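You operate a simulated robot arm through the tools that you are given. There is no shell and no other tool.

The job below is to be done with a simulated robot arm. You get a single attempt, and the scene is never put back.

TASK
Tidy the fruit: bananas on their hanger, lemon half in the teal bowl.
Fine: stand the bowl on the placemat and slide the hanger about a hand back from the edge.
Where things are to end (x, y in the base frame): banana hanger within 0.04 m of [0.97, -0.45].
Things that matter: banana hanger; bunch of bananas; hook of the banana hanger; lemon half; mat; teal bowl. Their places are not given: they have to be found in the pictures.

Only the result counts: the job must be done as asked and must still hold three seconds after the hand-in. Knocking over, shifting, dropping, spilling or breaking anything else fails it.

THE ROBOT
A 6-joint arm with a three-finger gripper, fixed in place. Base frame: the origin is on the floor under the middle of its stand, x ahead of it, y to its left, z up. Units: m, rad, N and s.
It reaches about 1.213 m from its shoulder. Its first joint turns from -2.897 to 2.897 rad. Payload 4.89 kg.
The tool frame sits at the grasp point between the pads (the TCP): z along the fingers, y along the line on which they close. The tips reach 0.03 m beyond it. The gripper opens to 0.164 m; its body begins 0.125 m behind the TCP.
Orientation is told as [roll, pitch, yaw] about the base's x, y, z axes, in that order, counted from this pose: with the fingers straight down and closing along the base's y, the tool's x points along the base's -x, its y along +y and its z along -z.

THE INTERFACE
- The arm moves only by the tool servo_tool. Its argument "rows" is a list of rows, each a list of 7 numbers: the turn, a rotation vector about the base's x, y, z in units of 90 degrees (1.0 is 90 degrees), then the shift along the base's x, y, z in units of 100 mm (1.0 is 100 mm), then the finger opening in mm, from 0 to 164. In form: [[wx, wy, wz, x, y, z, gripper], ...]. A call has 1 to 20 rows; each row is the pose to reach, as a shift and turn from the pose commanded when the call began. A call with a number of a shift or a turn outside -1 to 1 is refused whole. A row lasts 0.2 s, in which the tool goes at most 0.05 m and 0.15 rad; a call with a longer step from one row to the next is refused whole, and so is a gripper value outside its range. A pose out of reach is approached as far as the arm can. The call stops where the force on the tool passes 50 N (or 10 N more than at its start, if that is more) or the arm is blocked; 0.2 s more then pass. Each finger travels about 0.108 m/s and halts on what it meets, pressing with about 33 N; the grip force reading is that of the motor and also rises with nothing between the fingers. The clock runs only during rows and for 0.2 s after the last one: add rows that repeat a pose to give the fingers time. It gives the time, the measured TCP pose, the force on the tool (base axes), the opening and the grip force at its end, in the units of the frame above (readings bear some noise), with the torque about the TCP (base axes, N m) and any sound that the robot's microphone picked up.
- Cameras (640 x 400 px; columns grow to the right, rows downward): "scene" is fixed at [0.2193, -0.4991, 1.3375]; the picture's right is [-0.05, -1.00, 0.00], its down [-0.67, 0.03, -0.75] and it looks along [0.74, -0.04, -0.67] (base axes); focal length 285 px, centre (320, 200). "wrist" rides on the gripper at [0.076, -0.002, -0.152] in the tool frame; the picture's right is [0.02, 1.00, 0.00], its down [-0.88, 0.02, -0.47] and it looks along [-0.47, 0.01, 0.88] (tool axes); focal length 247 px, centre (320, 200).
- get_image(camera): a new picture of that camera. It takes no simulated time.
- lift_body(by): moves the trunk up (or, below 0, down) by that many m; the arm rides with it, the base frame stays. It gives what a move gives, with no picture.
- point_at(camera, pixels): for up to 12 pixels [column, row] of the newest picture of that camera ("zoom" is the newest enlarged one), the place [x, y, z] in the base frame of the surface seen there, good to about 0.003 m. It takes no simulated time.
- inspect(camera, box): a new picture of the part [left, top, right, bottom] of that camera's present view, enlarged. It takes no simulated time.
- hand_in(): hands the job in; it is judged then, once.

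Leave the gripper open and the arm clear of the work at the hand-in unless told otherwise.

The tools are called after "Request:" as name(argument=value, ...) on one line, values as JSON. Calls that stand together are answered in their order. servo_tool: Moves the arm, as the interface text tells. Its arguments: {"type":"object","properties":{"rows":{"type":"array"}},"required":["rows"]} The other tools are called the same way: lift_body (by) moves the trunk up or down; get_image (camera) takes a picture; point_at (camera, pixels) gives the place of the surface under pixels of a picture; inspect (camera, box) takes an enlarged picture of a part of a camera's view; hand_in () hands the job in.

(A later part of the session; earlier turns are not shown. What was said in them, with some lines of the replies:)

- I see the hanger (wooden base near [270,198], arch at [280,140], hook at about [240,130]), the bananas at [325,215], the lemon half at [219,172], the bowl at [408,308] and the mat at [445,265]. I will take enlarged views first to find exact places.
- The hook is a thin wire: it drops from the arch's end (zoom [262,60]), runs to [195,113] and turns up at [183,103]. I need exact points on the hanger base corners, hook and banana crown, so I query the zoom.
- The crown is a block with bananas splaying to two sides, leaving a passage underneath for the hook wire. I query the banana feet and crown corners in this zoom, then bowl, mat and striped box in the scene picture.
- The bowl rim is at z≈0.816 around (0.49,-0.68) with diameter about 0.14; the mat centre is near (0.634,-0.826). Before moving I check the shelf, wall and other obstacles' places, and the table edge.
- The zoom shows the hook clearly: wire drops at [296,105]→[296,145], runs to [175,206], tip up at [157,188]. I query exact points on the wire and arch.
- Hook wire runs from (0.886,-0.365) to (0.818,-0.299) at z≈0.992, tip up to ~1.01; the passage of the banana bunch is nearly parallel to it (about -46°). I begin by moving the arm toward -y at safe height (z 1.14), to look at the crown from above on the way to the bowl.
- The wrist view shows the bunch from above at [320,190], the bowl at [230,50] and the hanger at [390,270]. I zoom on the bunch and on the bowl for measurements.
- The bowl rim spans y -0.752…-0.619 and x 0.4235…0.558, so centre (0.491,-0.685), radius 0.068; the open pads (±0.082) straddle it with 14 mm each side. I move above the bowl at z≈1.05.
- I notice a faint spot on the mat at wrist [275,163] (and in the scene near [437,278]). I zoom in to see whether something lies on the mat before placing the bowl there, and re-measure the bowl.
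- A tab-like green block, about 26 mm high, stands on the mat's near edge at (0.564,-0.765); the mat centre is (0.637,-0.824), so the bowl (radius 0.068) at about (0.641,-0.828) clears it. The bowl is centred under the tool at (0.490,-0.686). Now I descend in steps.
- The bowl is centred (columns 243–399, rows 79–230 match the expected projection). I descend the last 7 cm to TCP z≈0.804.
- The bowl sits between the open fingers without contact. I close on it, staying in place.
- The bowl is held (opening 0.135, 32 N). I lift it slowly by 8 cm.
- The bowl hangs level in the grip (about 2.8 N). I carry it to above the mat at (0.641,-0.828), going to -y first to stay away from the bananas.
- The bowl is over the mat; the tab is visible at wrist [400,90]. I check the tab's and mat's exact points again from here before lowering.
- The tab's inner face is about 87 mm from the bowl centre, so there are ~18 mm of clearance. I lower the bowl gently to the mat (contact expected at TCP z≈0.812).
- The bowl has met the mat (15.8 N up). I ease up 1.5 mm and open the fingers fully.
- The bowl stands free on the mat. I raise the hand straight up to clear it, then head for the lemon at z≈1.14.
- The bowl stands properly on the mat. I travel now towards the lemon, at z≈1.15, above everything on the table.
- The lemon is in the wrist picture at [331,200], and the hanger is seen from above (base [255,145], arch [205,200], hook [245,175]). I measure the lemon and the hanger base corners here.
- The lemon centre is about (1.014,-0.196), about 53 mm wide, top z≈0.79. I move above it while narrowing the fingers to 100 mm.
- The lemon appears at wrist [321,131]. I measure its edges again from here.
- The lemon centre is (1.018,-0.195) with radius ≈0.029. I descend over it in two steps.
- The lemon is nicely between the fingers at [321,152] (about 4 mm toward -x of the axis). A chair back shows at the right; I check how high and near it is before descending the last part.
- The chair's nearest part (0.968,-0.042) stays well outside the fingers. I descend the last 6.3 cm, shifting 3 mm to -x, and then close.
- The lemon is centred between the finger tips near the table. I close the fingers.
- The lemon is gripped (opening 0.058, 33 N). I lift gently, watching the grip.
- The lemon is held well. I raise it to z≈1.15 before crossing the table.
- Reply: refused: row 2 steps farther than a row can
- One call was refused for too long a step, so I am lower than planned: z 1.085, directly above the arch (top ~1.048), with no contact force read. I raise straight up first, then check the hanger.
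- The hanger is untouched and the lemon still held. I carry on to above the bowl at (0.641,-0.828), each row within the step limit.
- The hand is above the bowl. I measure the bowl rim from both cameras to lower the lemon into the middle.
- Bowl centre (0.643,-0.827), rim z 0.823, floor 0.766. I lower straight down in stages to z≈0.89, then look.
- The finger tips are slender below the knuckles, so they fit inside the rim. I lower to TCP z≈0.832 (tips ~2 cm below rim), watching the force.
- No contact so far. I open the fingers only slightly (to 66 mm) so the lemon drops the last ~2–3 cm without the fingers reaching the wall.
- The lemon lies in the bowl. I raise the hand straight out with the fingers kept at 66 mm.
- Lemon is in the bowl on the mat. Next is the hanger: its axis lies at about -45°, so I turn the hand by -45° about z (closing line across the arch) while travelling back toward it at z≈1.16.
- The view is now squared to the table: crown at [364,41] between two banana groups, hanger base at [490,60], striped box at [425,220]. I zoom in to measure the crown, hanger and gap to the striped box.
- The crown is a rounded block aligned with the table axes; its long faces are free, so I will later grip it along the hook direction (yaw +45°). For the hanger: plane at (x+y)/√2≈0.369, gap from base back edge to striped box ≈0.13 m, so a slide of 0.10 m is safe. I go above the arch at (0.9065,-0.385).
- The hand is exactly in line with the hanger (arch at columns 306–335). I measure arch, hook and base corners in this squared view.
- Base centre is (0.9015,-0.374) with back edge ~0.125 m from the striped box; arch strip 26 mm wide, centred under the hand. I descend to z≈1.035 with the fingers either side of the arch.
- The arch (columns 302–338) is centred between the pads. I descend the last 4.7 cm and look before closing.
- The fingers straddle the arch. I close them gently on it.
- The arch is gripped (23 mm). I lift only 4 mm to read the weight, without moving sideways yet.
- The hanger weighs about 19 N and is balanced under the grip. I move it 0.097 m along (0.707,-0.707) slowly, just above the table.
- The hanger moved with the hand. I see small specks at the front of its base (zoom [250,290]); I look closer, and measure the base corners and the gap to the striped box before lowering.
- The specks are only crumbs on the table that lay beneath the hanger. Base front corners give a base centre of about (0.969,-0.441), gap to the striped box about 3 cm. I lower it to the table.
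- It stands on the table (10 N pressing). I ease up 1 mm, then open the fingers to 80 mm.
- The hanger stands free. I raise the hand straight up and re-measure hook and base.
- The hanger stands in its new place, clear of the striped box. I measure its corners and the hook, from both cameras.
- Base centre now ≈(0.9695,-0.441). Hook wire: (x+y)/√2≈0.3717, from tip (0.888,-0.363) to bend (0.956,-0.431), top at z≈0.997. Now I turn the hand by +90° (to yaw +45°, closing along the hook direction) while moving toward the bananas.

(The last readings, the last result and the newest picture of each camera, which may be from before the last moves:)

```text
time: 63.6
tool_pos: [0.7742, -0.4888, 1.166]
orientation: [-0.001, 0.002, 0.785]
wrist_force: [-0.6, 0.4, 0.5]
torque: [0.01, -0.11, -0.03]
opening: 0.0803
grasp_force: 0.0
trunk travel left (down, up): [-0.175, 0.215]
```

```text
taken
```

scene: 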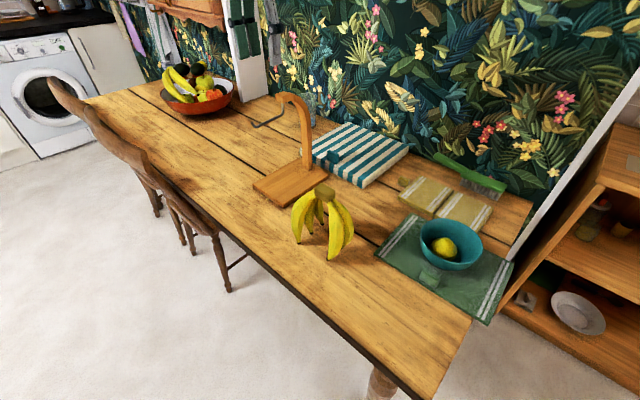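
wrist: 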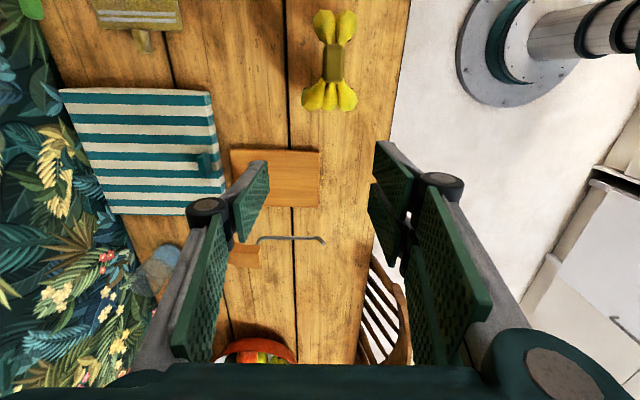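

The bunch is at wrist [334,62]. I continue to right above it and then measure the crown.

Request:
servo_tool(rows=[[0, 0, 0, -0.25, -0.15, 0, 80], [0, 0, 0, -0.5, -0.3, -0.1, 80], [0, 0, 0, -0.75, -0.44, -0.3, 80], [0, 0, 0, -0.75, -0.44, -0.5, 80], [0, 0, 0, -0.75, -0.44, -0.5, 80]])

Request:
get_image(camera="wrist")

Request:
inspect(camera="wrist", box=[260, 50, 400, 190])

```text
time: 64.8
tool_pos: [0.7, -0.5359, 1.115]
orientation: [-0.001, 0.0, 0.785]
wrist_force: [-0.2, -0.8, 0.0]
torque: [0.07, -0.02, 0.02]
opening: 0.0799
grasp_force: 0.1
trunk travel left (down, up): [-0.175, 0.215]
```

```text
taken
```

wrist: 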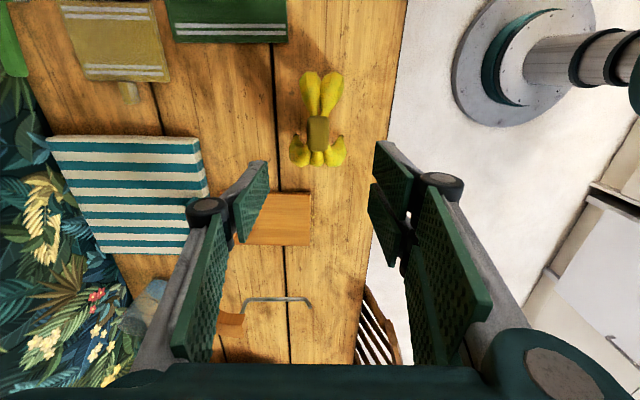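

```text
2.86 times, centred on (330, 120) of wrist
```

zoom: 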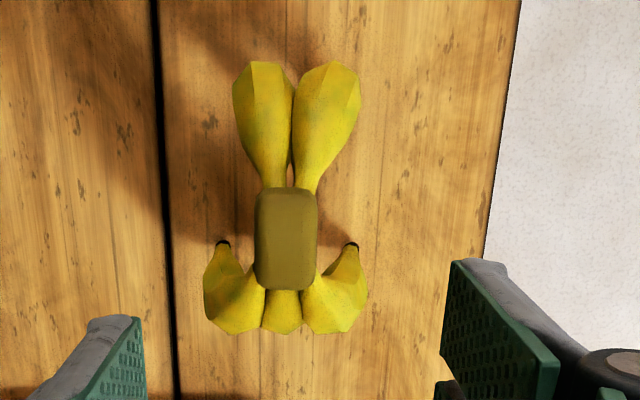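

The crown is at zoom columns 254–316, rows 188–290, long side across the closing line. I measure its edges and the necks beside it.

Request:
point_at(camera="zoom", pixels=[[258, 240], [313, 240], [286, 192], [286, 286], [286, 240], [264, 200], [308, 280], [270, 175], [302, 175], [284, 300], [258, 300], [312, 300]])

Request:
inspect(camera="scene", box=[295, 175, 355, 225])

```text
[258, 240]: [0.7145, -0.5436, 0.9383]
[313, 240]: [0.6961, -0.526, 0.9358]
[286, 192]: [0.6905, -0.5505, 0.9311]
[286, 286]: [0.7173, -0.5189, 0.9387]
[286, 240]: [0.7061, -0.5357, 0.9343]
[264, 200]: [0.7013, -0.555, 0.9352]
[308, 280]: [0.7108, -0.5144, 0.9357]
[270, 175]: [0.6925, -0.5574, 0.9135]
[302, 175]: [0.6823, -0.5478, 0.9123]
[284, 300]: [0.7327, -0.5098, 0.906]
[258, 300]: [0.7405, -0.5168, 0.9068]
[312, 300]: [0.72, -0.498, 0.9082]
```

```text
8.00 times, centred on (325, 200) of scene
```

zoom: 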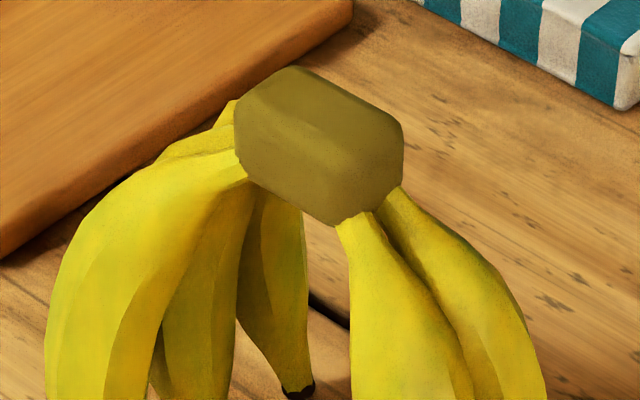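

The 8× zoom shows the bananas' necks leave from the crown's bottom, so its end faces (z≈0.916–0.935) are free. Gripping across the passage then leaves hook and arch completely clear. I query the crown's bottom edge and the height of the bananas beside the ends.

Request:
point_at(camera="zoom", pixels=[[245, 160], [290, 190], [330, 220], [385, 170], [395, 195], [225, 110], [200, 145], [160, 165], [430, 220], [380, 210], [345, 235], [245, 190]])

Request:
point_at(camera="wrist", pixels=[[304, 158], [318, 158], [336, 158], [297, 148], [342, 148], [312, 100], [326, 100], [310, 85], [328, 85], [314, 112], [324, 112]])

```text
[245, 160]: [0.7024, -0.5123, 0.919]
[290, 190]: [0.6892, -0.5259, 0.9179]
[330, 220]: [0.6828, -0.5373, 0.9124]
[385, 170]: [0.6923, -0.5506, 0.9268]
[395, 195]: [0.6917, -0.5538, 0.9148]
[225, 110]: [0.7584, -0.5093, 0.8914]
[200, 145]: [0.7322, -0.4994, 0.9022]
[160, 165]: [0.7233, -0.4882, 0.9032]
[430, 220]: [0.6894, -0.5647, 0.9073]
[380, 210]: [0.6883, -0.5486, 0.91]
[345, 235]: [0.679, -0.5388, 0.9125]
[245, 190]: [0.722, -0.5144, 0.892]
```

```text
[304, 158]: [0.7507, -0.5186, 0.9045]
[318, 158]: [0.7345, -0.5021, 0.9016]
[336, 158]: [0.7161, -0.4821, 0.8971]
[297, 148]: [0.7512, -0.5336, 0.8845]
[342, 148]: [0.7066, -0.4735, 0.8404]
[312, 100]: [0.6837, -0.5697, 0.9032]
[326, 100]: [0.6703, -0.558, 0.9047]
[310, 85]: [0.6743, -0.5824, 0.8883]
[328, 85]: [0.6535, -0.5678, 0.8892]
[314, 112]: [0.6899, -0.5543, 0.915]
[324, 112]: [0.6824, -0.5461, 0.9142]
```

Crown bottom is ~0.911, bananas next to the ends are ≤0.915. With tips at ~0.917 (TCP z≈0.948) the pads hold the free end faces. I turn back to yaw -45° above the crown at (0.704,-0.5355).

Request:
servo_tool(rows=[[0, 0, -0.083, 0.01, 0, 0, 80], [0, 0, -0.167, 0.02, 0, 0, 80], [0, 0, -0.25, 0.03, 0, 0, 80], [0, 0, -0.333, 0.04, 0, 0, 80], [0, 0, -0.417, 0.04, -0.01, 0, 80], [0, 0, -0.5, 0.04, -0.01, 0, 80], [0, 0, -0.583, 0.04, -0.01, 0, 80], [0, 0, -0.667, 0.04, -0.01, 0, 80], [0, 0, -0.75, 0.04, -0.01, 0, 80], [0, 0, -0.833, 0.04, -0.01, 0, 80], [0, 0, -0.917, 0.04, -0.01, 0, 80], [0, 0, -1, 0.04, -0.01, 0, 80], [0, 0, -1, 0.04, -0.01, 0, 80]])

Request:
get_image(camera="wrist")

Request:
inspect(camera="wrist", box=[250, 50, 390, 190])

```text
time: 67.6
tool_pos: [0.7039, -0.5359, 1.1161]
orientation: [0.0, 0.001, -0.786]
wrist_force: [0.4, -0.6, 1.0]
torque: [0.03, -0.01, -0.02]
opening: 0.0803
grasp_force: 0.0
trunk travel left (down, up): [-0.175, 0.215]
```

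```text
taken
```

wrist: 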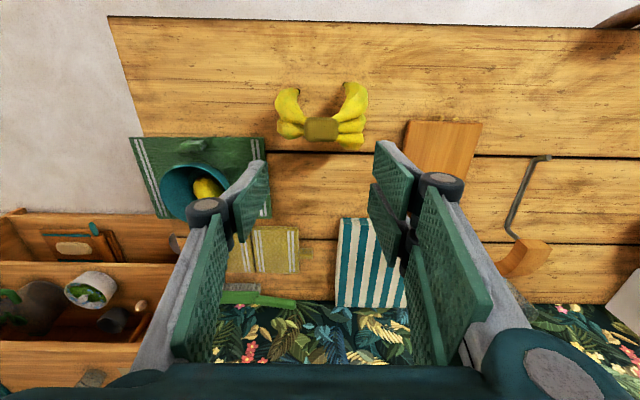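

```text
2.86 times, centred on (320, 120) of wrist
```

zoom: 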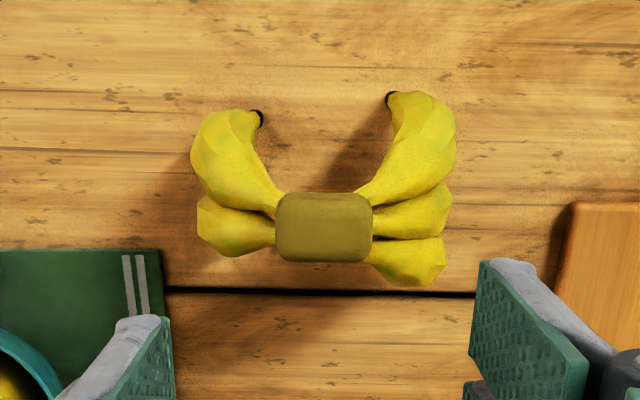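

The crown is centred in the closing direction (column 321). I check its edges along the other direction from this view.

Request:
point_at(camera="zoom", pixels=[[323, 195], [323, 259], [323, 228], [278, 228], [369, 228], [283, 200], [365, 200], [283, 255], [365, 255]])

```text
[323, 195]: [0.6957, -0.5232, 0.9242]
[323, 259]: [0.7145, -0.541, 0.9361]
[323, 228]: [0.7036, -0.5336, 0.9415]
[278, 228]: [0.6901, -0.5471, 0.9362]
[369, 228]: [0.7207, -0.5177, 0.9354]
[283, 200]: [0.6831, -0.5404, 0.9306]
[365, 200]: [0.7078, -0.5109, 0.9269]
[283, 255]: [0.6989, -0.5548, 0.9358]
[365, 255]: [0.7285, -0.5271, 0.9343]
```

Crown centre agrees with the hand's position within 2 mm. I descend toward it in two steps, looking in between.

Request:
servo_tool(rows=[[0, 0, 0, 0.01, 0.01, -0.3, 80], [0, 0, 0, 0.01, 0.01, -0.6, 80], [0, 0, 0, 0.01, 0.01, -0.9, 80], [0, 0, 0, 0.01, 0.01, -1, 80]])

Request:
servo_tool(rows=[[0, 0, 0, 0, 0, -0.2, 80], [0, 0, 0, 0, 0, -0.35, 80], [0, 0, 0, 0, 0, -0.45, 80], [0, 0, 0, 0, 0, -0.45, 80]])

Request:
get_image(camera="wrist")

Request:
inspect(camera="scene", box=[260, 120, 400, 270])

```text
time: 68.6
tool_pos: [0.7032, -0.5353, 1.0174]
orientation: [-0.001, 0.001, -0.785]
wrist_force: [0.5, 0.3, 0.1]
torque: [0.0, -0.04, -0.01]
opening: 0.0799
grasp_force: 0.0
trunk travel left (down, up): [-0.175, 0.215]
```

```text
time: 69.6
tool_pos: [0.7049, -0.5336, 0.9722]
orientation: [0.001, 0.001, -0.786]
wrist_force: [0.0, -0.1, 0.3]
torque: [0.03, 0.01, -0.02]
opening: 0.0799
grasp_force: 0.0
trunk travel left (down, up): [-0.175, 0.215]
```

```text
taken
```

wrist: 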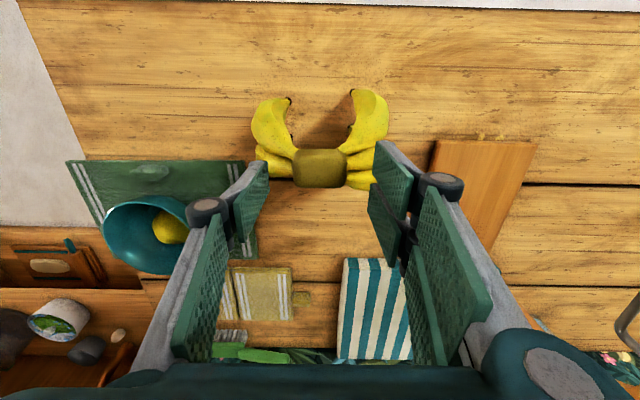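

```text
2.67 times, centred on (330, 195) of scene
```

zoom: 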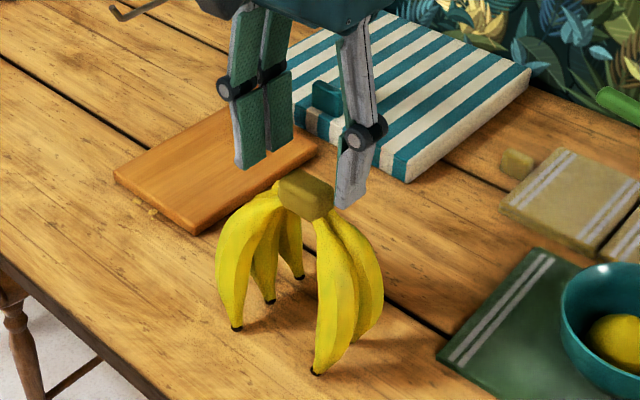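

The tips are just above the crown. In the picture the crown (rows 149–188) seems ~5 mm toward the camera side of the hand axis; I verify with points.

Request:
inspect(camera="wrist", box=[270, 120, 370, 220])

Request:
point_at(camera="wrist", pixels=[[320, 151], [320, 155], [320, 160], [320, 168], [320, 180], [320, 185], [294, 168], [346, 168], [297, 160], [344, 160]])

```text
4.00 times, centred on (320, 170) of wrist
```

zoom: 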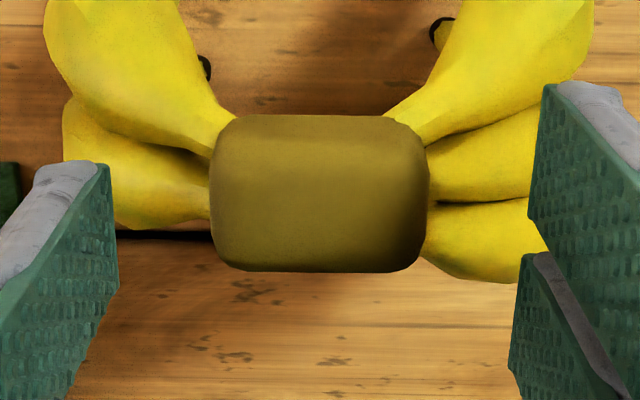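

```text
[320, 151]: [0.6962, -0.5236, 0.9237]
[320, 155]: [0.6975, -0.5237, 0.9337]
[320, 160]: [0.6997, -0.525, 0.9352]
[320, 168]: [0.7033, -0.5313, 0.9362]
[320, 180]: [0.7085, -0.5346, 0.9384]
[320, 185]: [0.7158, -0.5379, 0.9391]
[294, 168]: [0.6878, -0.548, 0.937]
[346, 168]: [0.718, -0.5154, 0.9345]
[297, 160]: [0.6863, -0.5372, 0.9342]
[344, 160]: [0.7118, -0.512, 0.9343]
```

Compared with the finger tips in the picture, the crown lies about 5 mm toward the camera side; I shift the hand by 4.5 mm that way and go down to z 0.948.

Request:
servo_tool(rows=[[0, 0, 0, -0.032, 0.032, 0, 80], [0, 0, 0, -0.032, 0.032, -0.12, 80], [0, 0, 0, -0.032, 0.032, -0.2, 80], [0, 0, 0, -0.032, 0.032, -0.235, 80], [0, 0, 0, -0.032, 0.032, -0.235, 80]])

Request:
inspect(camera="wrist", box=[250, 120, 390, 260])

Request:
inspect(camera="scene", box=[290, 150, 370, 230])

```text
time: 70.8
tool_pos: [0.7022, -0.5317, 0.9485]
orientation: [0.001, 0.0, -0.785]
wrist_force: [0.0, -0.4, -0.1]
torque: [-0.01, -0.03, -0.01]
opening: 0.0802
grasp_force: 0.2
trunk travel left (down, up): [-0.175, 0.215]
```

```text
2.86 times, centred on (320, 190) of wrist
```

zoom: 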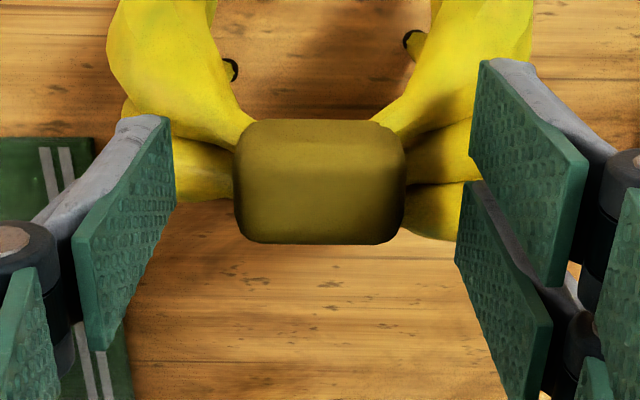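

```text
5.00 times, centred on (330, 190) of scene
```

zoom: 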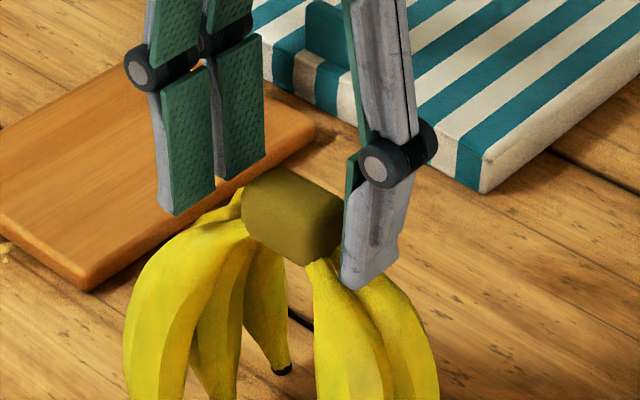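

The pads stand either side of the crown with no contact. I close the fingers on its end faces.

Request:
servo_tool(rows=[[0, 0, 0, 0, 0, 0, 65], [0, 0, 0, 0, 0, 0, 52], [0, 0, 0, 0, 0, 0, 45], [0, 0, 0, 0, 0, 0, 38], [0, 0, 0, 0, 0, 0, 30], [0, 0, 0, 0, 0, 0, 30]])

Request:
inspect(camera="wrist", box=[250, 120, 390, 260])

Request:
inspect(camera="scene", box=[280, 140, 380, 270])

```text
time: 72.2
tool_pos: [0.7028, -0.5303, 0.9492]
orientation: [0.0, 0.002, -0.786]
wrist_force: [0.7, -1.9, 1.1]
torque: [-0.1, 0.01, 0.36]
opening: 0.0458
grasp_force: 33.2
trunk travel left (down, up): [-0.175, 0.215]
```

```text
2.86 times, centred on (320, 190) of wrist
```

zoom: 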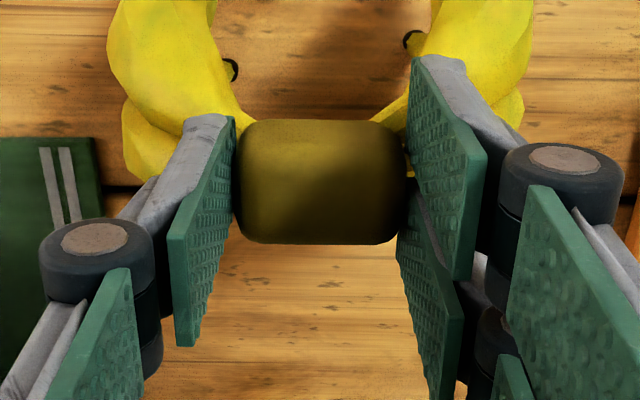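

```text
3.08 times, centred on (330, 205) of scene
```

zoom: 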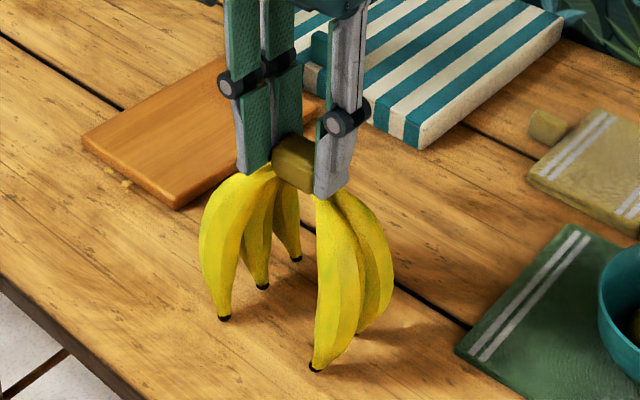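

The crown is gripped (45.8 mm, 33 N). I lift gently by 2 cm and check.

Request:
servo_tool(rows=[[0, 0, 0, 0, 0, 0.04, 30], [0, 0, 0, 0, 0, 0.1, 30], [0, 0, 0, 0, 0, 0.16, 30], [0, 0, 0, 0, 0, 0.2, 30], [0, 0, 0, 0, 0, 0.2, 30]])

Request:
inspect(camera="wrist", box=[250, 120, 390, 260])

Request:
inspect(camera="scene", box=[280, 140, 380, 270])

```text
time: 73.4
tool_pos: [0.705, -0.5312, 0.9669]
orientation: [0.0, 0.001, -0.786]
wrist_force: [0.7, 0.8, -10.0]
torque: [0.02, 0.05, 0.01]
opening: 0.0458
grasp_force: 33.4
trunk travel left (down, up): [-0.175, 0.215]
```

```text
2.86 times, centred on (320, 190) of wrist
```

zoom: 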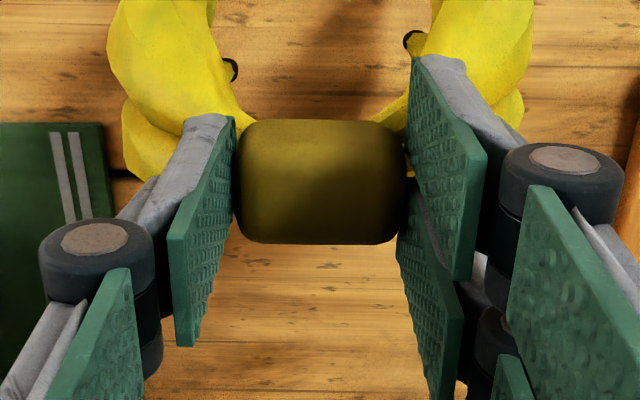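

```text
3.08 times, centred on (330, 205) of scene
```

zoom: 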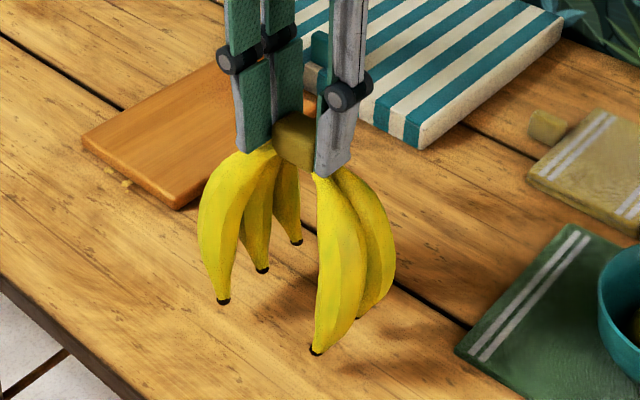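

The bunch is held firmly and level (10 N). For hanging, feet must clear the hook (top ~1.012), so I lift to TCP z≈1.25 straight up first.

Request:
servo_tool(rows=[[0, 0, 0, 0, 0, 0.2, 30], [0, 0, 0, 0, 0, 0.45, 30], [0, 0, 0, 0, 0, 0.7, 30], [0, 0, 0, 0, 0, 0.9, 30], [0, 0, 0, 0, 0, 1, 30]])

Request:
servo_tool(rows=[[0, 0, 0, 0, 0, 0.2, 30], [0, 0, 0, 0, 0, 0.45, 30], [0, 0, 0, 0, 0, 0.7, 30], [0, 0, 0, 0, 0, 0.9, 30], [0, 0, 0, 0, 0, 1, 30]])

Request:
servo_tool(rows=[[0, 0, 0, 0, 0, 0.2, 30], [0, 0, 0, 0, 0, 0.45, 30], [0, 0, 0, 0, 0, 0.7, 30], [0, 0, 0, 0, 0, 0.82, 30], [0, 0, 0, 0, 0, 0.82, 30]])

Request:
get_image(camera="wrist")

Request:
get_image(camera="scene")

```text
time: 74.6
tool_pos: [0.7019, -0.5321, 1.0666]
orientation: [0.0, 0.0, -0.786]
wrist_force: [0.6, 0.3, -9.9]
torque: [0.02, 0.01, -0.01]
opening: 0.0458
grasp_force: 32.8
trunk travel left (down, up): [-0.175, 0.215]
```

```text
time: 75.8
tool_pos: [0.7018, -0.5302, 1.1664]
orientation: [0.001, 0.0, -0.785]
wrist_force: [-0.5, 0.3, -11.3]
torque: [0.03, 0.04, 0.0]
opening: 0.0458
grasp_force: 33.0
trunk travel left (down, up): [-0.175, 0.215]
```

```text
time: 77.0
tool_pos: [0.7028, -0.5311, 1.2509]
orientation: [0.001, 0.001, -0.784]
wrist_force: [0.4, -0.1, -10.2]
torque: [0.0, 0.02, 0.01]
opening: 0.0457
grasp_force: 33.2
trunk travel left (down, up): [-0.175, 0.215]
```

```text
taken
```

wrist: 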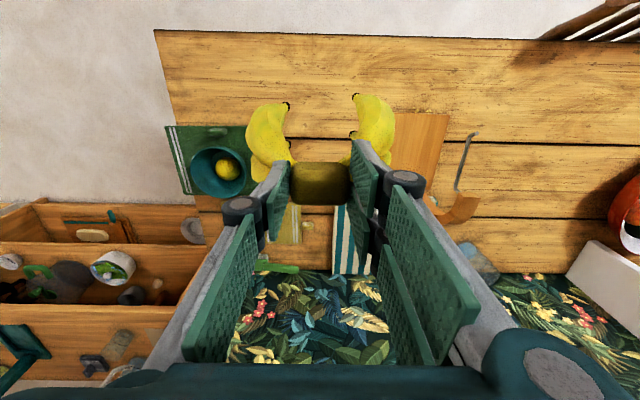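

```text
taken
```

scene: 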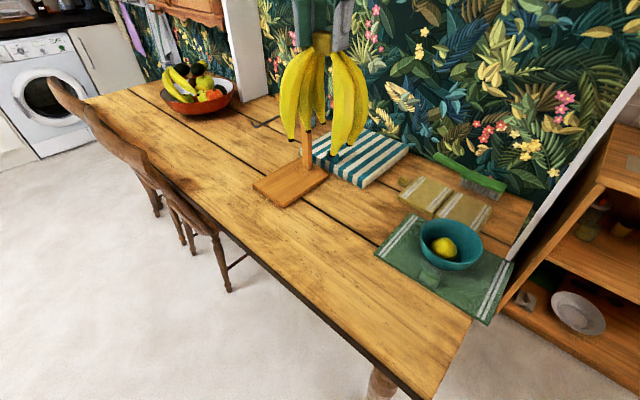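

The bunch hangs level at z 1.25. I move it along +t (equal +x and +y) until it is in line with the hook, still in front of the arch.

Request:
servo_tool(rows=[[0, 0, 0, 0.1, 0.1, 0, 30], [0, 0, 0, 0.25, 0.25, 0, 30], [0, 0, 0, 0.4, 0.4, 0, 30], [0, 0, 0, 0.54, 0.54, 0, 30], [0, 0, 0, 0.59, 0.59, 0, 30]])

Request:
servo_tool(rows=[[0, 0, 0, 0.1, 0.1, 0, 30], [0, 0, 0, 0.25, 0.25, 0, 30], [0, 0, 0, 0.4, 0.4, 0, 30], [0, 0, 0, 0.54, 0.54, 0, 30], [0, 0, 0, 0.59, 0.59, 0, 30]])

Request:
servo_tool(rows=[[0, 0, 0, 0.1, 0.1, 0, 30], [0, 0, 0, 0.25, 0.25, 0, 30], [0, 0, 0, 0.4, 0.4, 0, 30], [0, 0, 0, 0.54, 0.54, 0, 30], [0, 0, 0, 0.588, 0.588, 0, 30], [0, 0, 0, 0.588, 0.588, 0, 30]])

Request:
get_image(camera="wrist")

Request:
get_image(camera="scene")

```text
time: 78.2
tool_pos: [0.7629, -0.4723, 1.2491]
orientation: [-0.001, 0.0, -0.784]
wrist_force: [0.0, 0.3, -11.1]
torque: [0.02, 0.06, 0.0]
opening: 0.0459
grasp_force: 33.1
trunk travel left (down, up): [-0.175, 0.215]
```

```text
time: 79.4
tool_pos: [0.8206, -0.4124, 1.2483]
orientation: [0.001, 0.001, -0.782]
wrist_force: [0.2, 0.5, -10.0]
torque: [0.01, 0.05, 0.02]
opening: 0.0461
grasp_force: 32.8
trunk travel left (down, up): [-0.175, 0.215]
```

```text
time: 80.8
tool_pos: [0.8801, -0.354, 1.2478]
orientation: [0.0, 0.001, -0.784]
wrist_force: [-0.1, 0.1, -10.5]
torque: [0.04, 0.04, 0.01]
opening: 0.0457
grasp_force: 33.0
trunk travel left (down, up): [-0.175, 0.215]
```

```text
taken
```

wrist: 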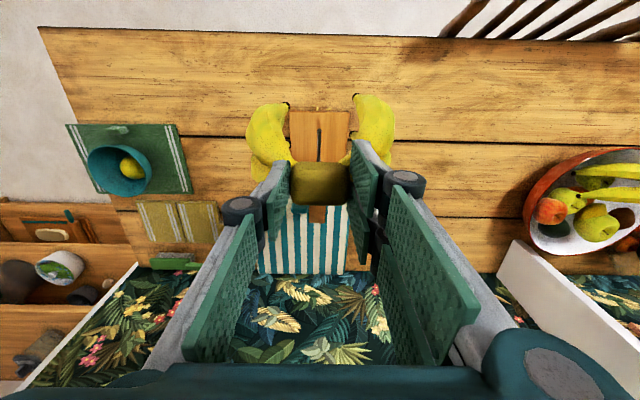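

```text
taken
```

scene: 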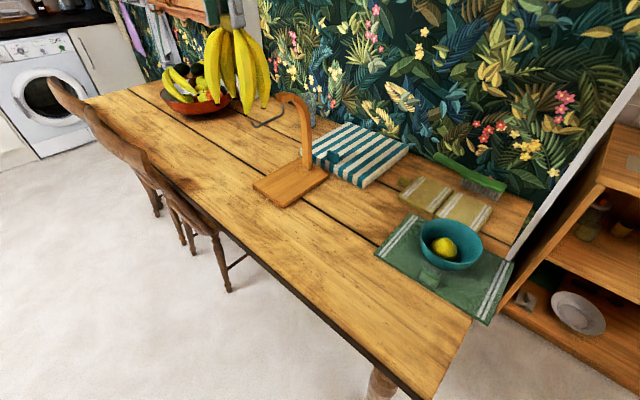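

The hook is visible between the banana groups, around wrist [319,140]. I zoom in to check lateral alignment of crown and wire.

Request:
inspect(camera="wrist", box=[240, 90, 400, 230])

Request:
point_at(camera="wrist", pixels=[[319, 130], [319, 145], [319, 155], [317, 212], [310, 212], [325, 212], [320, 185], [291, 185], [349, 185]])

```text
2.86 times, centred on (320, 160) of wrist
```

zoom: 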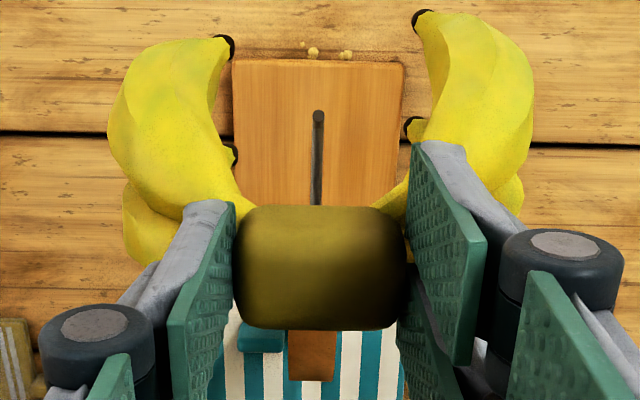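

```text
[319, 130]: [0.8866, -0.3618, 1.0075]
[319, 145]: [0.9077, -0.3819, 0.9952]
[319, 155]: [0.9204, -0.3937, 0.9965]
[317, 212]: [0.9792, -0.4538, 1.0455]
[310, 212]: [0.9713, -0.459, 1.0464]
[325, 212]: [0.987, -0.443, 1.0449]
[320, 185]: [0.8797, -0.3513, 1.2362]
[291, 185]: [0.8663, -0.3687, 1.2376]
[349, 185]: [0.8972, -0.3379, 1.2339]
```

Alignment is good: the wire is only ~1.5 mm to -t of the crown centre. I move +5.5 cm along the hook toward the arch with that small correction, so the crown is over the middle of the wire.

Request:
servo_tool(rows=[[0, 0, 0, 0.07, -0.09, 0, 30], [0, 0, 0, 0.17, -0.19, 0, 30], [0, 0, 0, 0.28, -0.3, 0, 30], [0, 0, 0, 0.35, -0.37, 0, 30], [0, 0, 0, 0.379, -0.399, 0, 30], [0, 0, 0, 0.379, -0.399, 0, 30]])

Request:
get_image(camera="wrist")

Request:
inspect(camera="scene", box=[190, 0, 350, 180])

```text
time: 82.2
tool_pos: [0.9166, -0.3946, 1.2482]
orientation: [-0.002, 0.0, -0.785]
wrist_force: [-0.3, 0.4, -11.3]
torque: [0.06, 0.05, -0.05]
opening: 0.0455
grasp_force: 33.0
trunk travel left (down, up): [-0.175, 0.215]
```

```text
taken
```

wrist: 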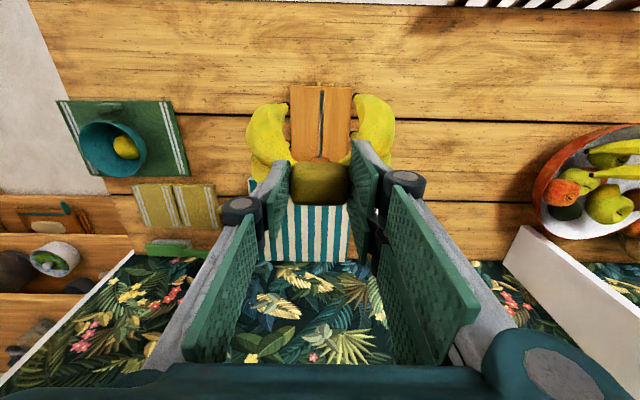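

```text
2.22 times, centred on (270, 90) of scene
```

zoom: 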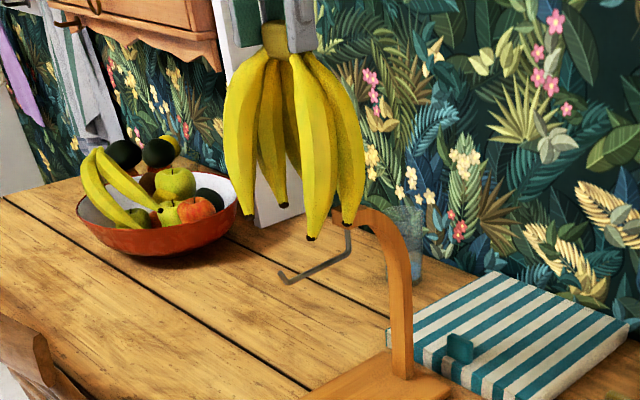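

The bunch is above the hook. I zoom the wrist view to check the wire's column against the crown centre again.

Request:
inspect(camera="wrist", box=[250, 80, 390, 220])

Request:
point_at(camera="wrist", pixels=[[321, 95], [321, 115], [320, 135], [320, 150], [292, 183], [348, 183], [252, 130], [270, 108], [282, 108], [354, 97], [352, 137], [283, 150]])

```text
2.86 times, centred on (320, 150) of wrist
```

zoom: 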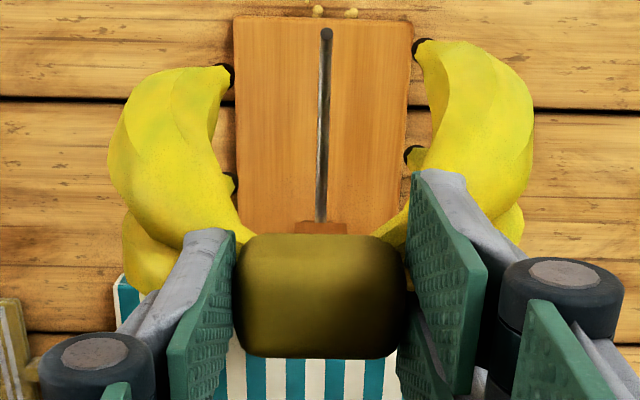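

```text
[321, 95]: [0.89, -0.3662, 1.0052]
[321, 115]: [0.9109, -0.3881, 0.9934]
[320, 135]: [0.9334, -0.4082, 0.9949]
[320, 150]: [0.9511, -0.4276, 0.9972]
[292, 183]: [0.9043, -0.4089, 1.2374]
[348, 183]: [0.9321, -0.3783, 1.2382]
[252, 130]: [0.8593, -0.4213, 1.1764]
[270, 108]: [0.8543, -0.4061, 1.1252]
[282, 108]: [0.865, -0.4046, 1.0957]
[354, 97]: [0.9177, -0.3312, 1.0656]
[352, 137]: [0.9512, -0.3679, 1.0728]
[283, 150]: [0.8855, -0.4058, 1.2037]
```

Crown and wire are aligned within about 1 mm, and the crown (s≈0.928) is over the middle of the wire (0.888–0.975). I lower slowly, watching force.

Request:
servo_tool(rows=[[0, 0, 0, 0, 0, -0.15, 30], [0, 0, 0, 0, 0, -0.3, 30], [0, 0, 0, 0, 0, -0.45, 30], [0, 0, 0, 0, 0, -0.6, 30], [0, 0, 0, 0, 0, -0.75, 30], [0, 0, 0, 0, 0, -0.9, 30], [0, 0, 0, 0, 0, -0.9, 30]])

Request:
get_image(camera="wrist")

Request:
inspect(camera="scene", box=[200, 20, 360, 200])

```text
time: 83.8
tool_pos: [0.9173, -0.3939, 1.1583]
orientation: [0.0, 0.0, -0.787]
wrist_force: [0.3, 0.1, -10.5]
torque: [0.04, 0.03, 0.03]
opening: 0.0458
grasp_force: 32.6
trunk travel left (down, up): [-0.175, 0.215]
```

```text
taken
```

wrist: 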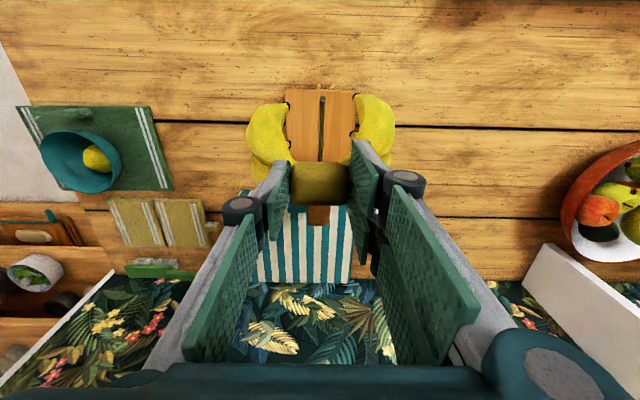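

```text
2.22 times, centred on (280, 110) of scene
```

zoom: 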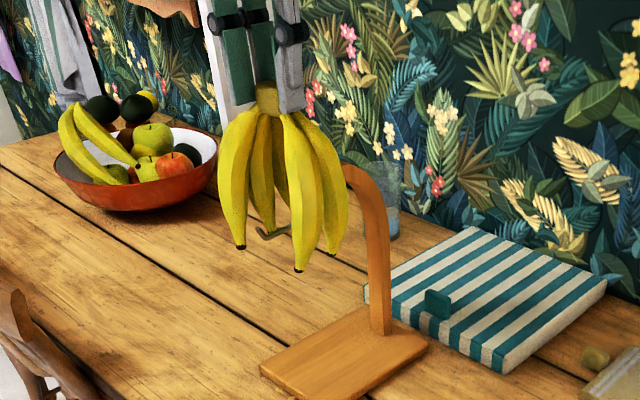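

The wire is now between the banana groups, no contact. I lower another 9 cm slowly.

Request:
servo_tool(rows=[[0, 0, 0, 0, 0, -0.15, 30], [0, 0, 0, 0, 0, -0.3, 30], [0, 0, 0, 0, 0, -0.45, 30], [0, 0, 0, 0, 0, -0.6, 30], [0, 0, 0, 0, 0, -0.72, 30], [0, 0, 0, 0, 0, -0.84, 30], [0, 0, 0, 0, 0, -0.94, 30], [0, 0, 0, 0, 0, -0.94, 30]])

Request:
inspect(camera="wrist", box=[240, 90, 400, 230])

Request:
inspect(camera="scene", box=[210, 50, 350, 200])

```text
time: 85.6
tool_pos: [0.9165, -0.3937, 1.0653]
orientation: [-0.001, 0.0, -0.785]
wrist_force: [0.1, -0.4, -11.5]
torque: [0.03, 0.02, 0.01]
opening: 0.0459
grasp_force: 33.0
trunk travel left (down, up): [-0.175, 0.215]
```

```text
2.86 times, centred on (320, 160) of wrist
```

zoom: 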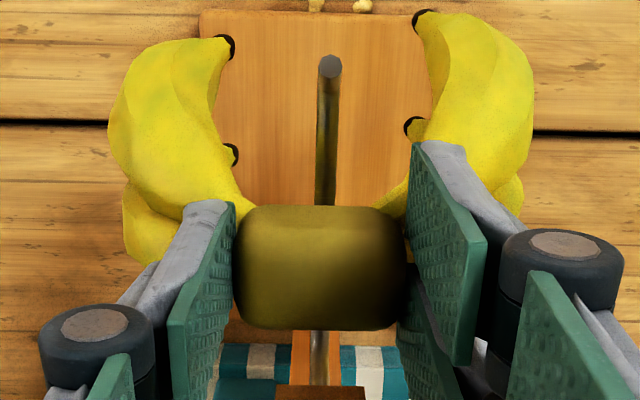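

```text
2.67 times, centred on (280, 125) of scene
```

zoom: 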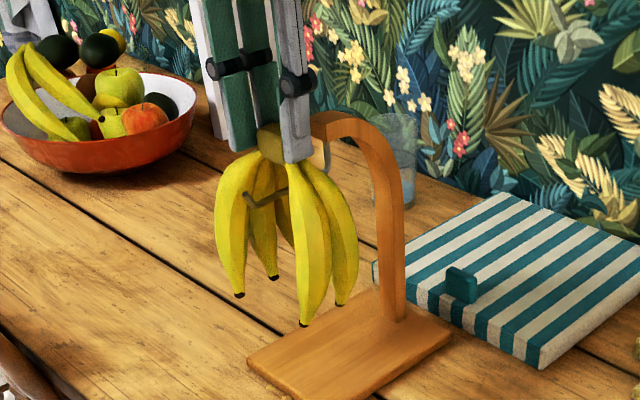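

The wire passes centrally under the crown, about 3 cm below it. I lower further in small steps until the weight is taken by the hook.

Request:
servo_tool(rows=[[0, 0, 0, 0, 0, -0.08, 30], [0, 0, 0, 0, 0, -0.15, 30], [0, 0, 0, 0, 0, -0.2, 30], [0, 0, 0, 0, 0, -0.24, 30], [0, 0, 0, 0, 0, -0.24, 30]])

Request:
inspect(camera="wrist", box=[240, 90, 400, 230])

Request:
inspect(camera="scene", box=[230, 70, 320, 160])

```text
time: 86.8
tool_pos: [0.9159, -0.3952, 1.0415]
orientation: [0.0, -0.002, -0.786]
wrist_force: [-0.5, -0.2, -10.1]
torque: [0.05, 0.03, 0.02]
opening: 0.0458
grasp_force: 33.1
trunk travel left (down, up): [-0.175, 0.215]
```

```text
2.86 times, centred on (320, 160) of wrist
```

zoom: 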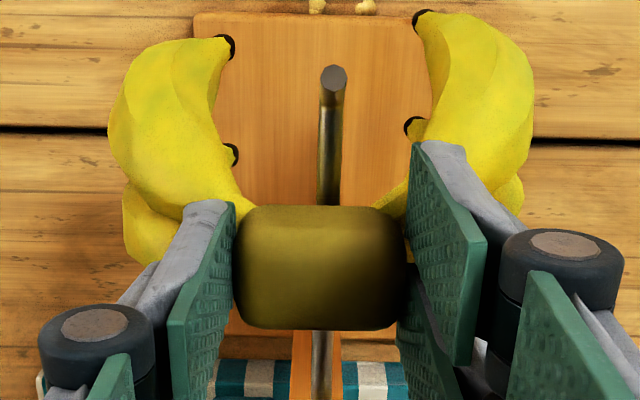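

```text
4.44 times, centred on (275, 115) of scene
```

zoom: 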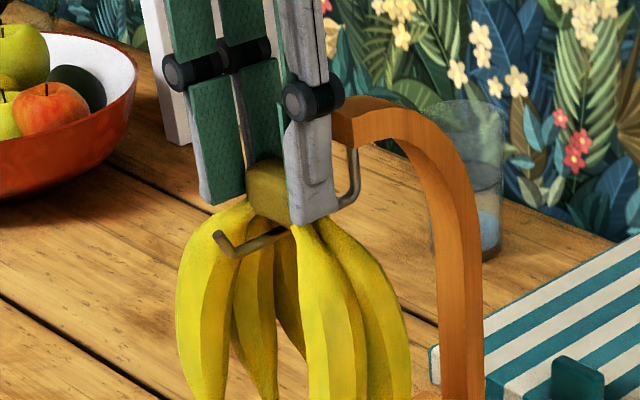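

Almost seated; weight still on the hand. I lower in ~2 mm steps to let the wire take it.

Request:
servo_tool(rows=[[0, 0, 0, 0, 0, -0.02, 30], [0, 0, 0, 0, 0, -0.04, 30], [0, 0, 0, 0, 0, -0.06, 30], [0, 0, 0, 0, 0, -0.06, 30]])

```text
time: 87.8
tool_pos: [0.9157, -0.3956, 1.038]
orientation: [0.0, -0.002, -0.782]
wrist_force: [12.1, -1.6, 17.0]
torque: [-0.4, -0.88, 0.14]
opening: 0.0462
grasp_force: 32.8
trunk travel left (down, up): [-0.175, 0.215]
```

The crown has met the wire (+17 N). I ease up about 2 mm to near zero force and look.

Request:
servo_tool(rows=[[0, 0, 0, 0, 0, 0.01, 30], [0, 0, 0, 0, 0, 0.02, 30], [0, 0, 0, 0, 0, 0.02, 30]])

Request:
inspect(camera="wrist", box=[240, 90, 400, 230])

Request:
inspect(camera="scene", box=[210, 60, 350, 210])

```text
time: 88.6
tool_pos: [0.9164, -0.3953, 1.0372]
orientation: [0.001, 0.0, -0.785]
wrist_force: [5.3, 1.4, 4.3]
torque: [-0.09, -0.41, 0.06]
opening: 0.0456
grasp_force: 33.2
trunk travel left (down, up): [-0.175, 0.215]
```

```text
2.86 times, centred on (320, 160) of wrist
```

zoom: 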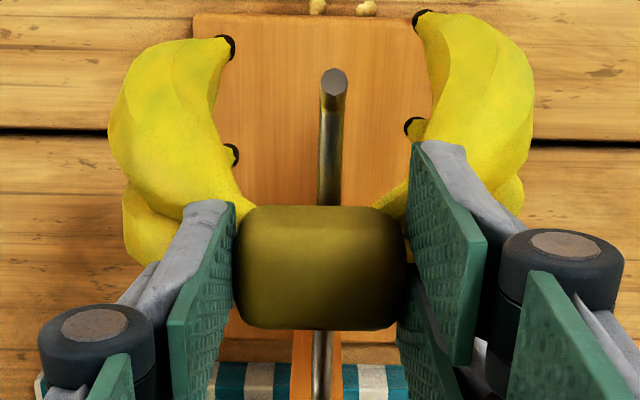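

```text
2.67 times, centred on (280, 135) of scene
```

zoom: 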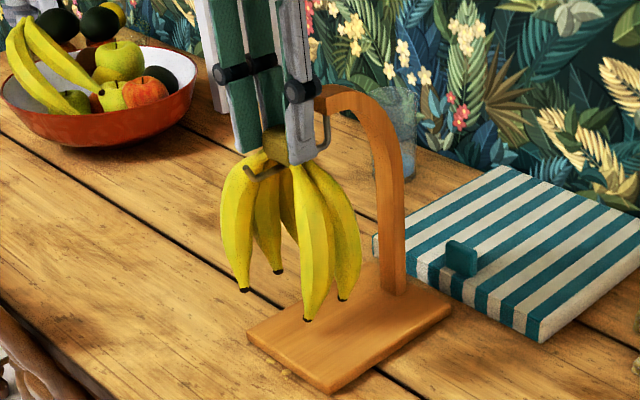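

The hook now carries the bunch (hand reads only +4 N). I ease up 0.8 mm more and open the fingers slowly.

Request:
servo_tool(rows=[[0, 0, 0, 0, 0, 0.008, 30], [0, 0, 0, 0, 0, 0.008, 40], [0, 0, 0, 0, 0, 0.008, 46], [0, 0, 0, 0, 0, 0.008, 48], [0, 0, 0, 0, 0, 0.008, 50], [0, 0, 0, 0, 0, 0.008, 53], [0, 0, 0, 0, 0, 0.008, 56], [0, 0, 0, 0, 0, 0.008, 60], [0, 0, 0, 0, 0, 0.008, 64], [0, 0, 0, 0, 0, 0.008, 68]])

Request:
inspect(camera="wrist", box=[240, 90, 400, 230])

Request:
inspect(camera="scene", box=[210, 60, 350, 210])

```text
time: 90.8
tool_pos: [0.9161, -0.394, 1.0383]
orientation: [-0.001, -0.001, -0.786]
wrist_force: [0.1, -0.1, 0.3]
torque: [0.0, -0.02, 0.0]
opening: 0.0681
grasp_force: 0.0
trunk travel left (down, up): [-0.175, 0.215]
```

```text
2.86 times, centred on (320, 160) of wrist
```

zoom: 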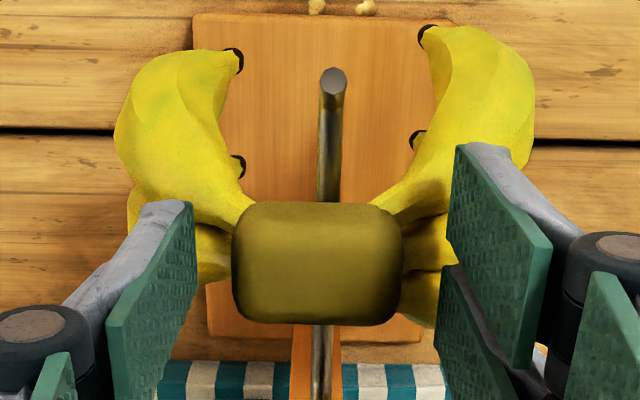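

```text
2.67 times, centred on (280, 135) of scene
```

zoom: 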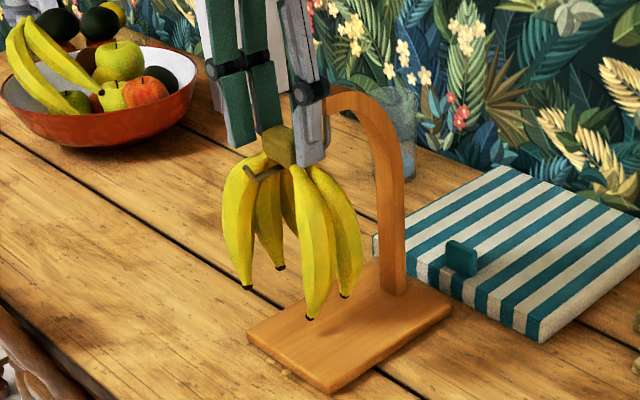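

The bunch hangs on the hook by itself, with the fingers free of the crown. I raise the hand straight up.

Request:
servo_tool(rows=[[0, 0, 0, 0, 0, 0.05, 70], [0, 0, 0, 0, 0, 0.15, 72], [0, 0, 0, 0, 0, 0.3, 74], [0, 0, 0, 0, 0, 0.5, 76], [0, 0, 0, 0, 0, 0.75, 78], [0, 0, 0, 0, 0, 1, 80]])

Request:
get_image(camera="wrist")

Request:
get_image(camera="scene")

```text
time: 92.2
tool_pos: [0.9189, -0.3943, 1.1377]
orientation: [0.001, 0.001, -0.785]
wrist_force: [0.1, 0.1, 1.0]
torque: [0.02, 0.07, 0.03]
opening: 0.0801
grasp_force: 0.1
trunk travel left (down, up): [-0.175, 0.215]
```

```text
taken
```

wrist: 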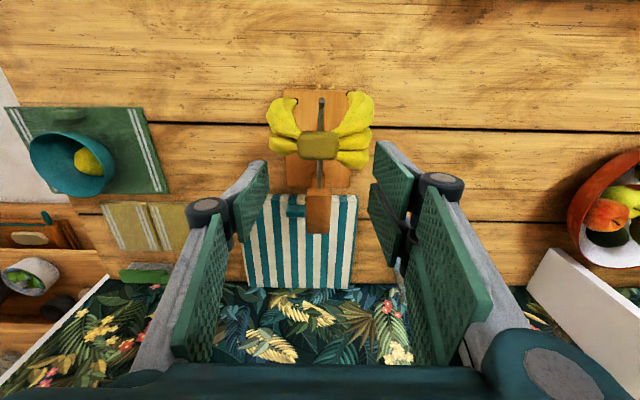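

```text
taken
```

scene: 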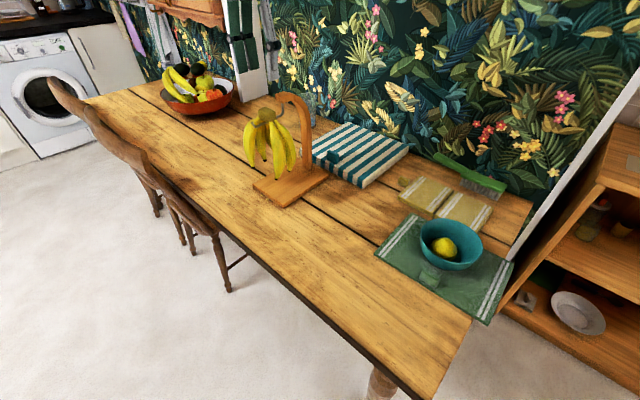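

The bananas hang on the hook, and everything else is in place. I move the hand higher and back away from the work, opening fully, then check that all still holds.

Request:
servo_tool(rows=[[0, 0, 0, 0, 0, 0.35, 80], [0, 0, 0, 0, 0, 0.7, 80], [0, 0, 0, -0.2, 0.2, 0.9, 90], [0, 0, 0, -0.5, 0.4, 1, 110], [0, 0, 0, -0.8, 0.6, 1, 130], [0, 0, 0, -1, 0.8, 1, 150]])

Request:
servo_tool(rows=[[0, 0, 0, -0.35, 0.1, 0, 164], [0, 0, 0, -0.7, 0.2, 0, 164], [0, 0, 0, -1, 0.3, 0, 164], [0, 0, 0, -1, 0.3, 0, 164], [0, 0, 0, -1, 0.3, 0, 164], [0, 0, 0, -1, 0.3, 0, 164], [0, 0, 0, -1, 0.3, 0, 164], [0, 0, 0, -1, 0.3, 0, 164]])

Request:
get_image(camera="scene")

Request:
inspect(camera="scene", box=[210, 70, 350, 220])

```text
time: 93.6
tool_pos: [0.8172, -0.3148, 1.2392]
orientation: [0.001, 0.001, -0.785]
wrist_force: [0.7, -0.6, -1.0]
torque: [0.05, 0.11, 0.0]
opening: 0.1501
grasp_force: 0.0
trunk travel left (down, up): [-0.175, 0.215]
```

```text
time: 95.4
tool_pos: [0.7172, -0.2833, 1.2391]
orientation: [0.001, 0.0, -0.785]
wrist_force: [-1.0, 1.1, 0.7]
torque: [0.02, 0.01, 0.05]
opening: 0.1638
grasp_force: 0.1
trunk travel left (down, up): [-0.175, 0.215]
```

```text
taken
```

scene: 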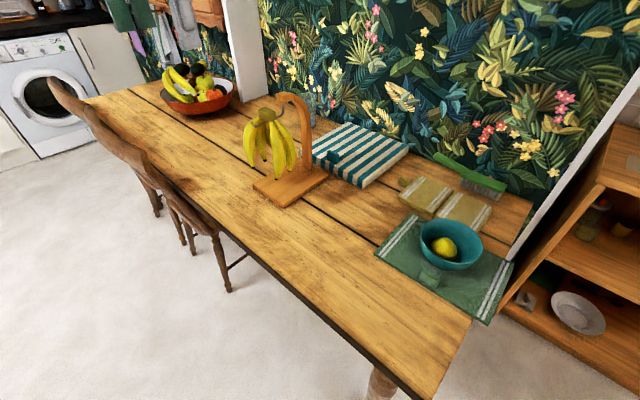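

```text
2.67 times, centred on (280, 145) of scene
```

zoom: 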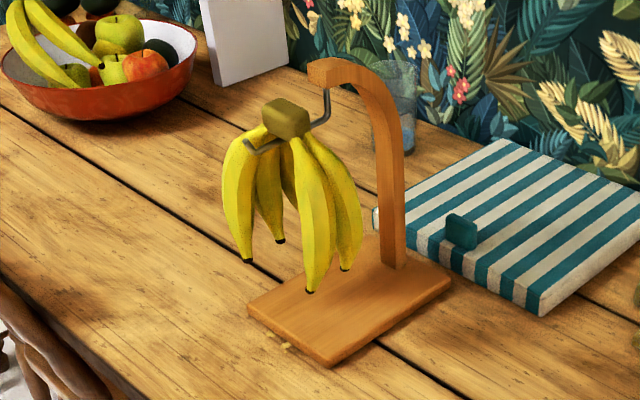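

The bunch hangs stably on the hook, the lemon lies in the bowl on the mat. I verify the hanger base position once more before handing in.

Request:
point_at(camera="scene", pixels=[[256, 184], [284, 205], [326, 172], [446, 247], [276, 112], [420, 235]])

Request:
get_image(camera="wrist")

```text
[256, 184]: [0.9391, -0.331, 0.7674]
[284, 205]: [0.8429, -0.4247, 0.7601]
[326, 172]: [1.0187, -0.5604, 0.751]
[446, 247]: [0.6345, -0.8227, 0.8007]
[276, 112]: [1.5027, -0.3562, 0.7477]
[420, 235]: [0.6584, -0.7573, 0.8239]
```

```text
taken
```

wrist: 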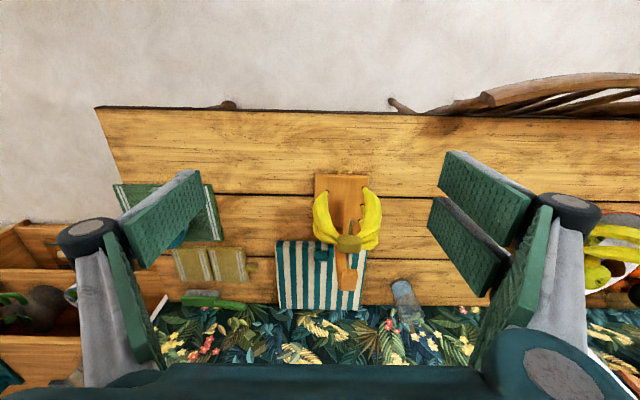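

The hanger's front corners are where I left them, so its base centre is about (0.969,-0.441). The bananas are on the hook, the lemon is in the bowl on the mat, and the gripper is open and clear. I hand in the job.

Request:
hand_in()

```text
The job is handed in.
```

I did everything you asked and handed the job in; no verdict came back. In the last pictures before the hand-in, all of it was holding:

- **Bowl:** the teal bowl stands upright on the placemat at about (0.643, -0.827). It clears the small raised tab on the mat's near edge.
- **Lemon half:** it lies in the bowl. I let it drop the last 2–3 cm so the fingers would not touch the bowl's sides.
- **Hanger:** its base centre is at about (0.969, -0.441), roughly 1 cm from the target and about 3 cm short of the striped box. I lifted it a few millimetres and carried it instead of dragging it.
- **Bananas:** the bunch hangs on the hook by its crown, tilted slightly to one side.

At one point a refused move left the hand lower than planned above the hanger's arch, with less than 1 cm to spare. No contact force was read, and the hanger had not moved.

The gripper is open and the arm is clear of the work.
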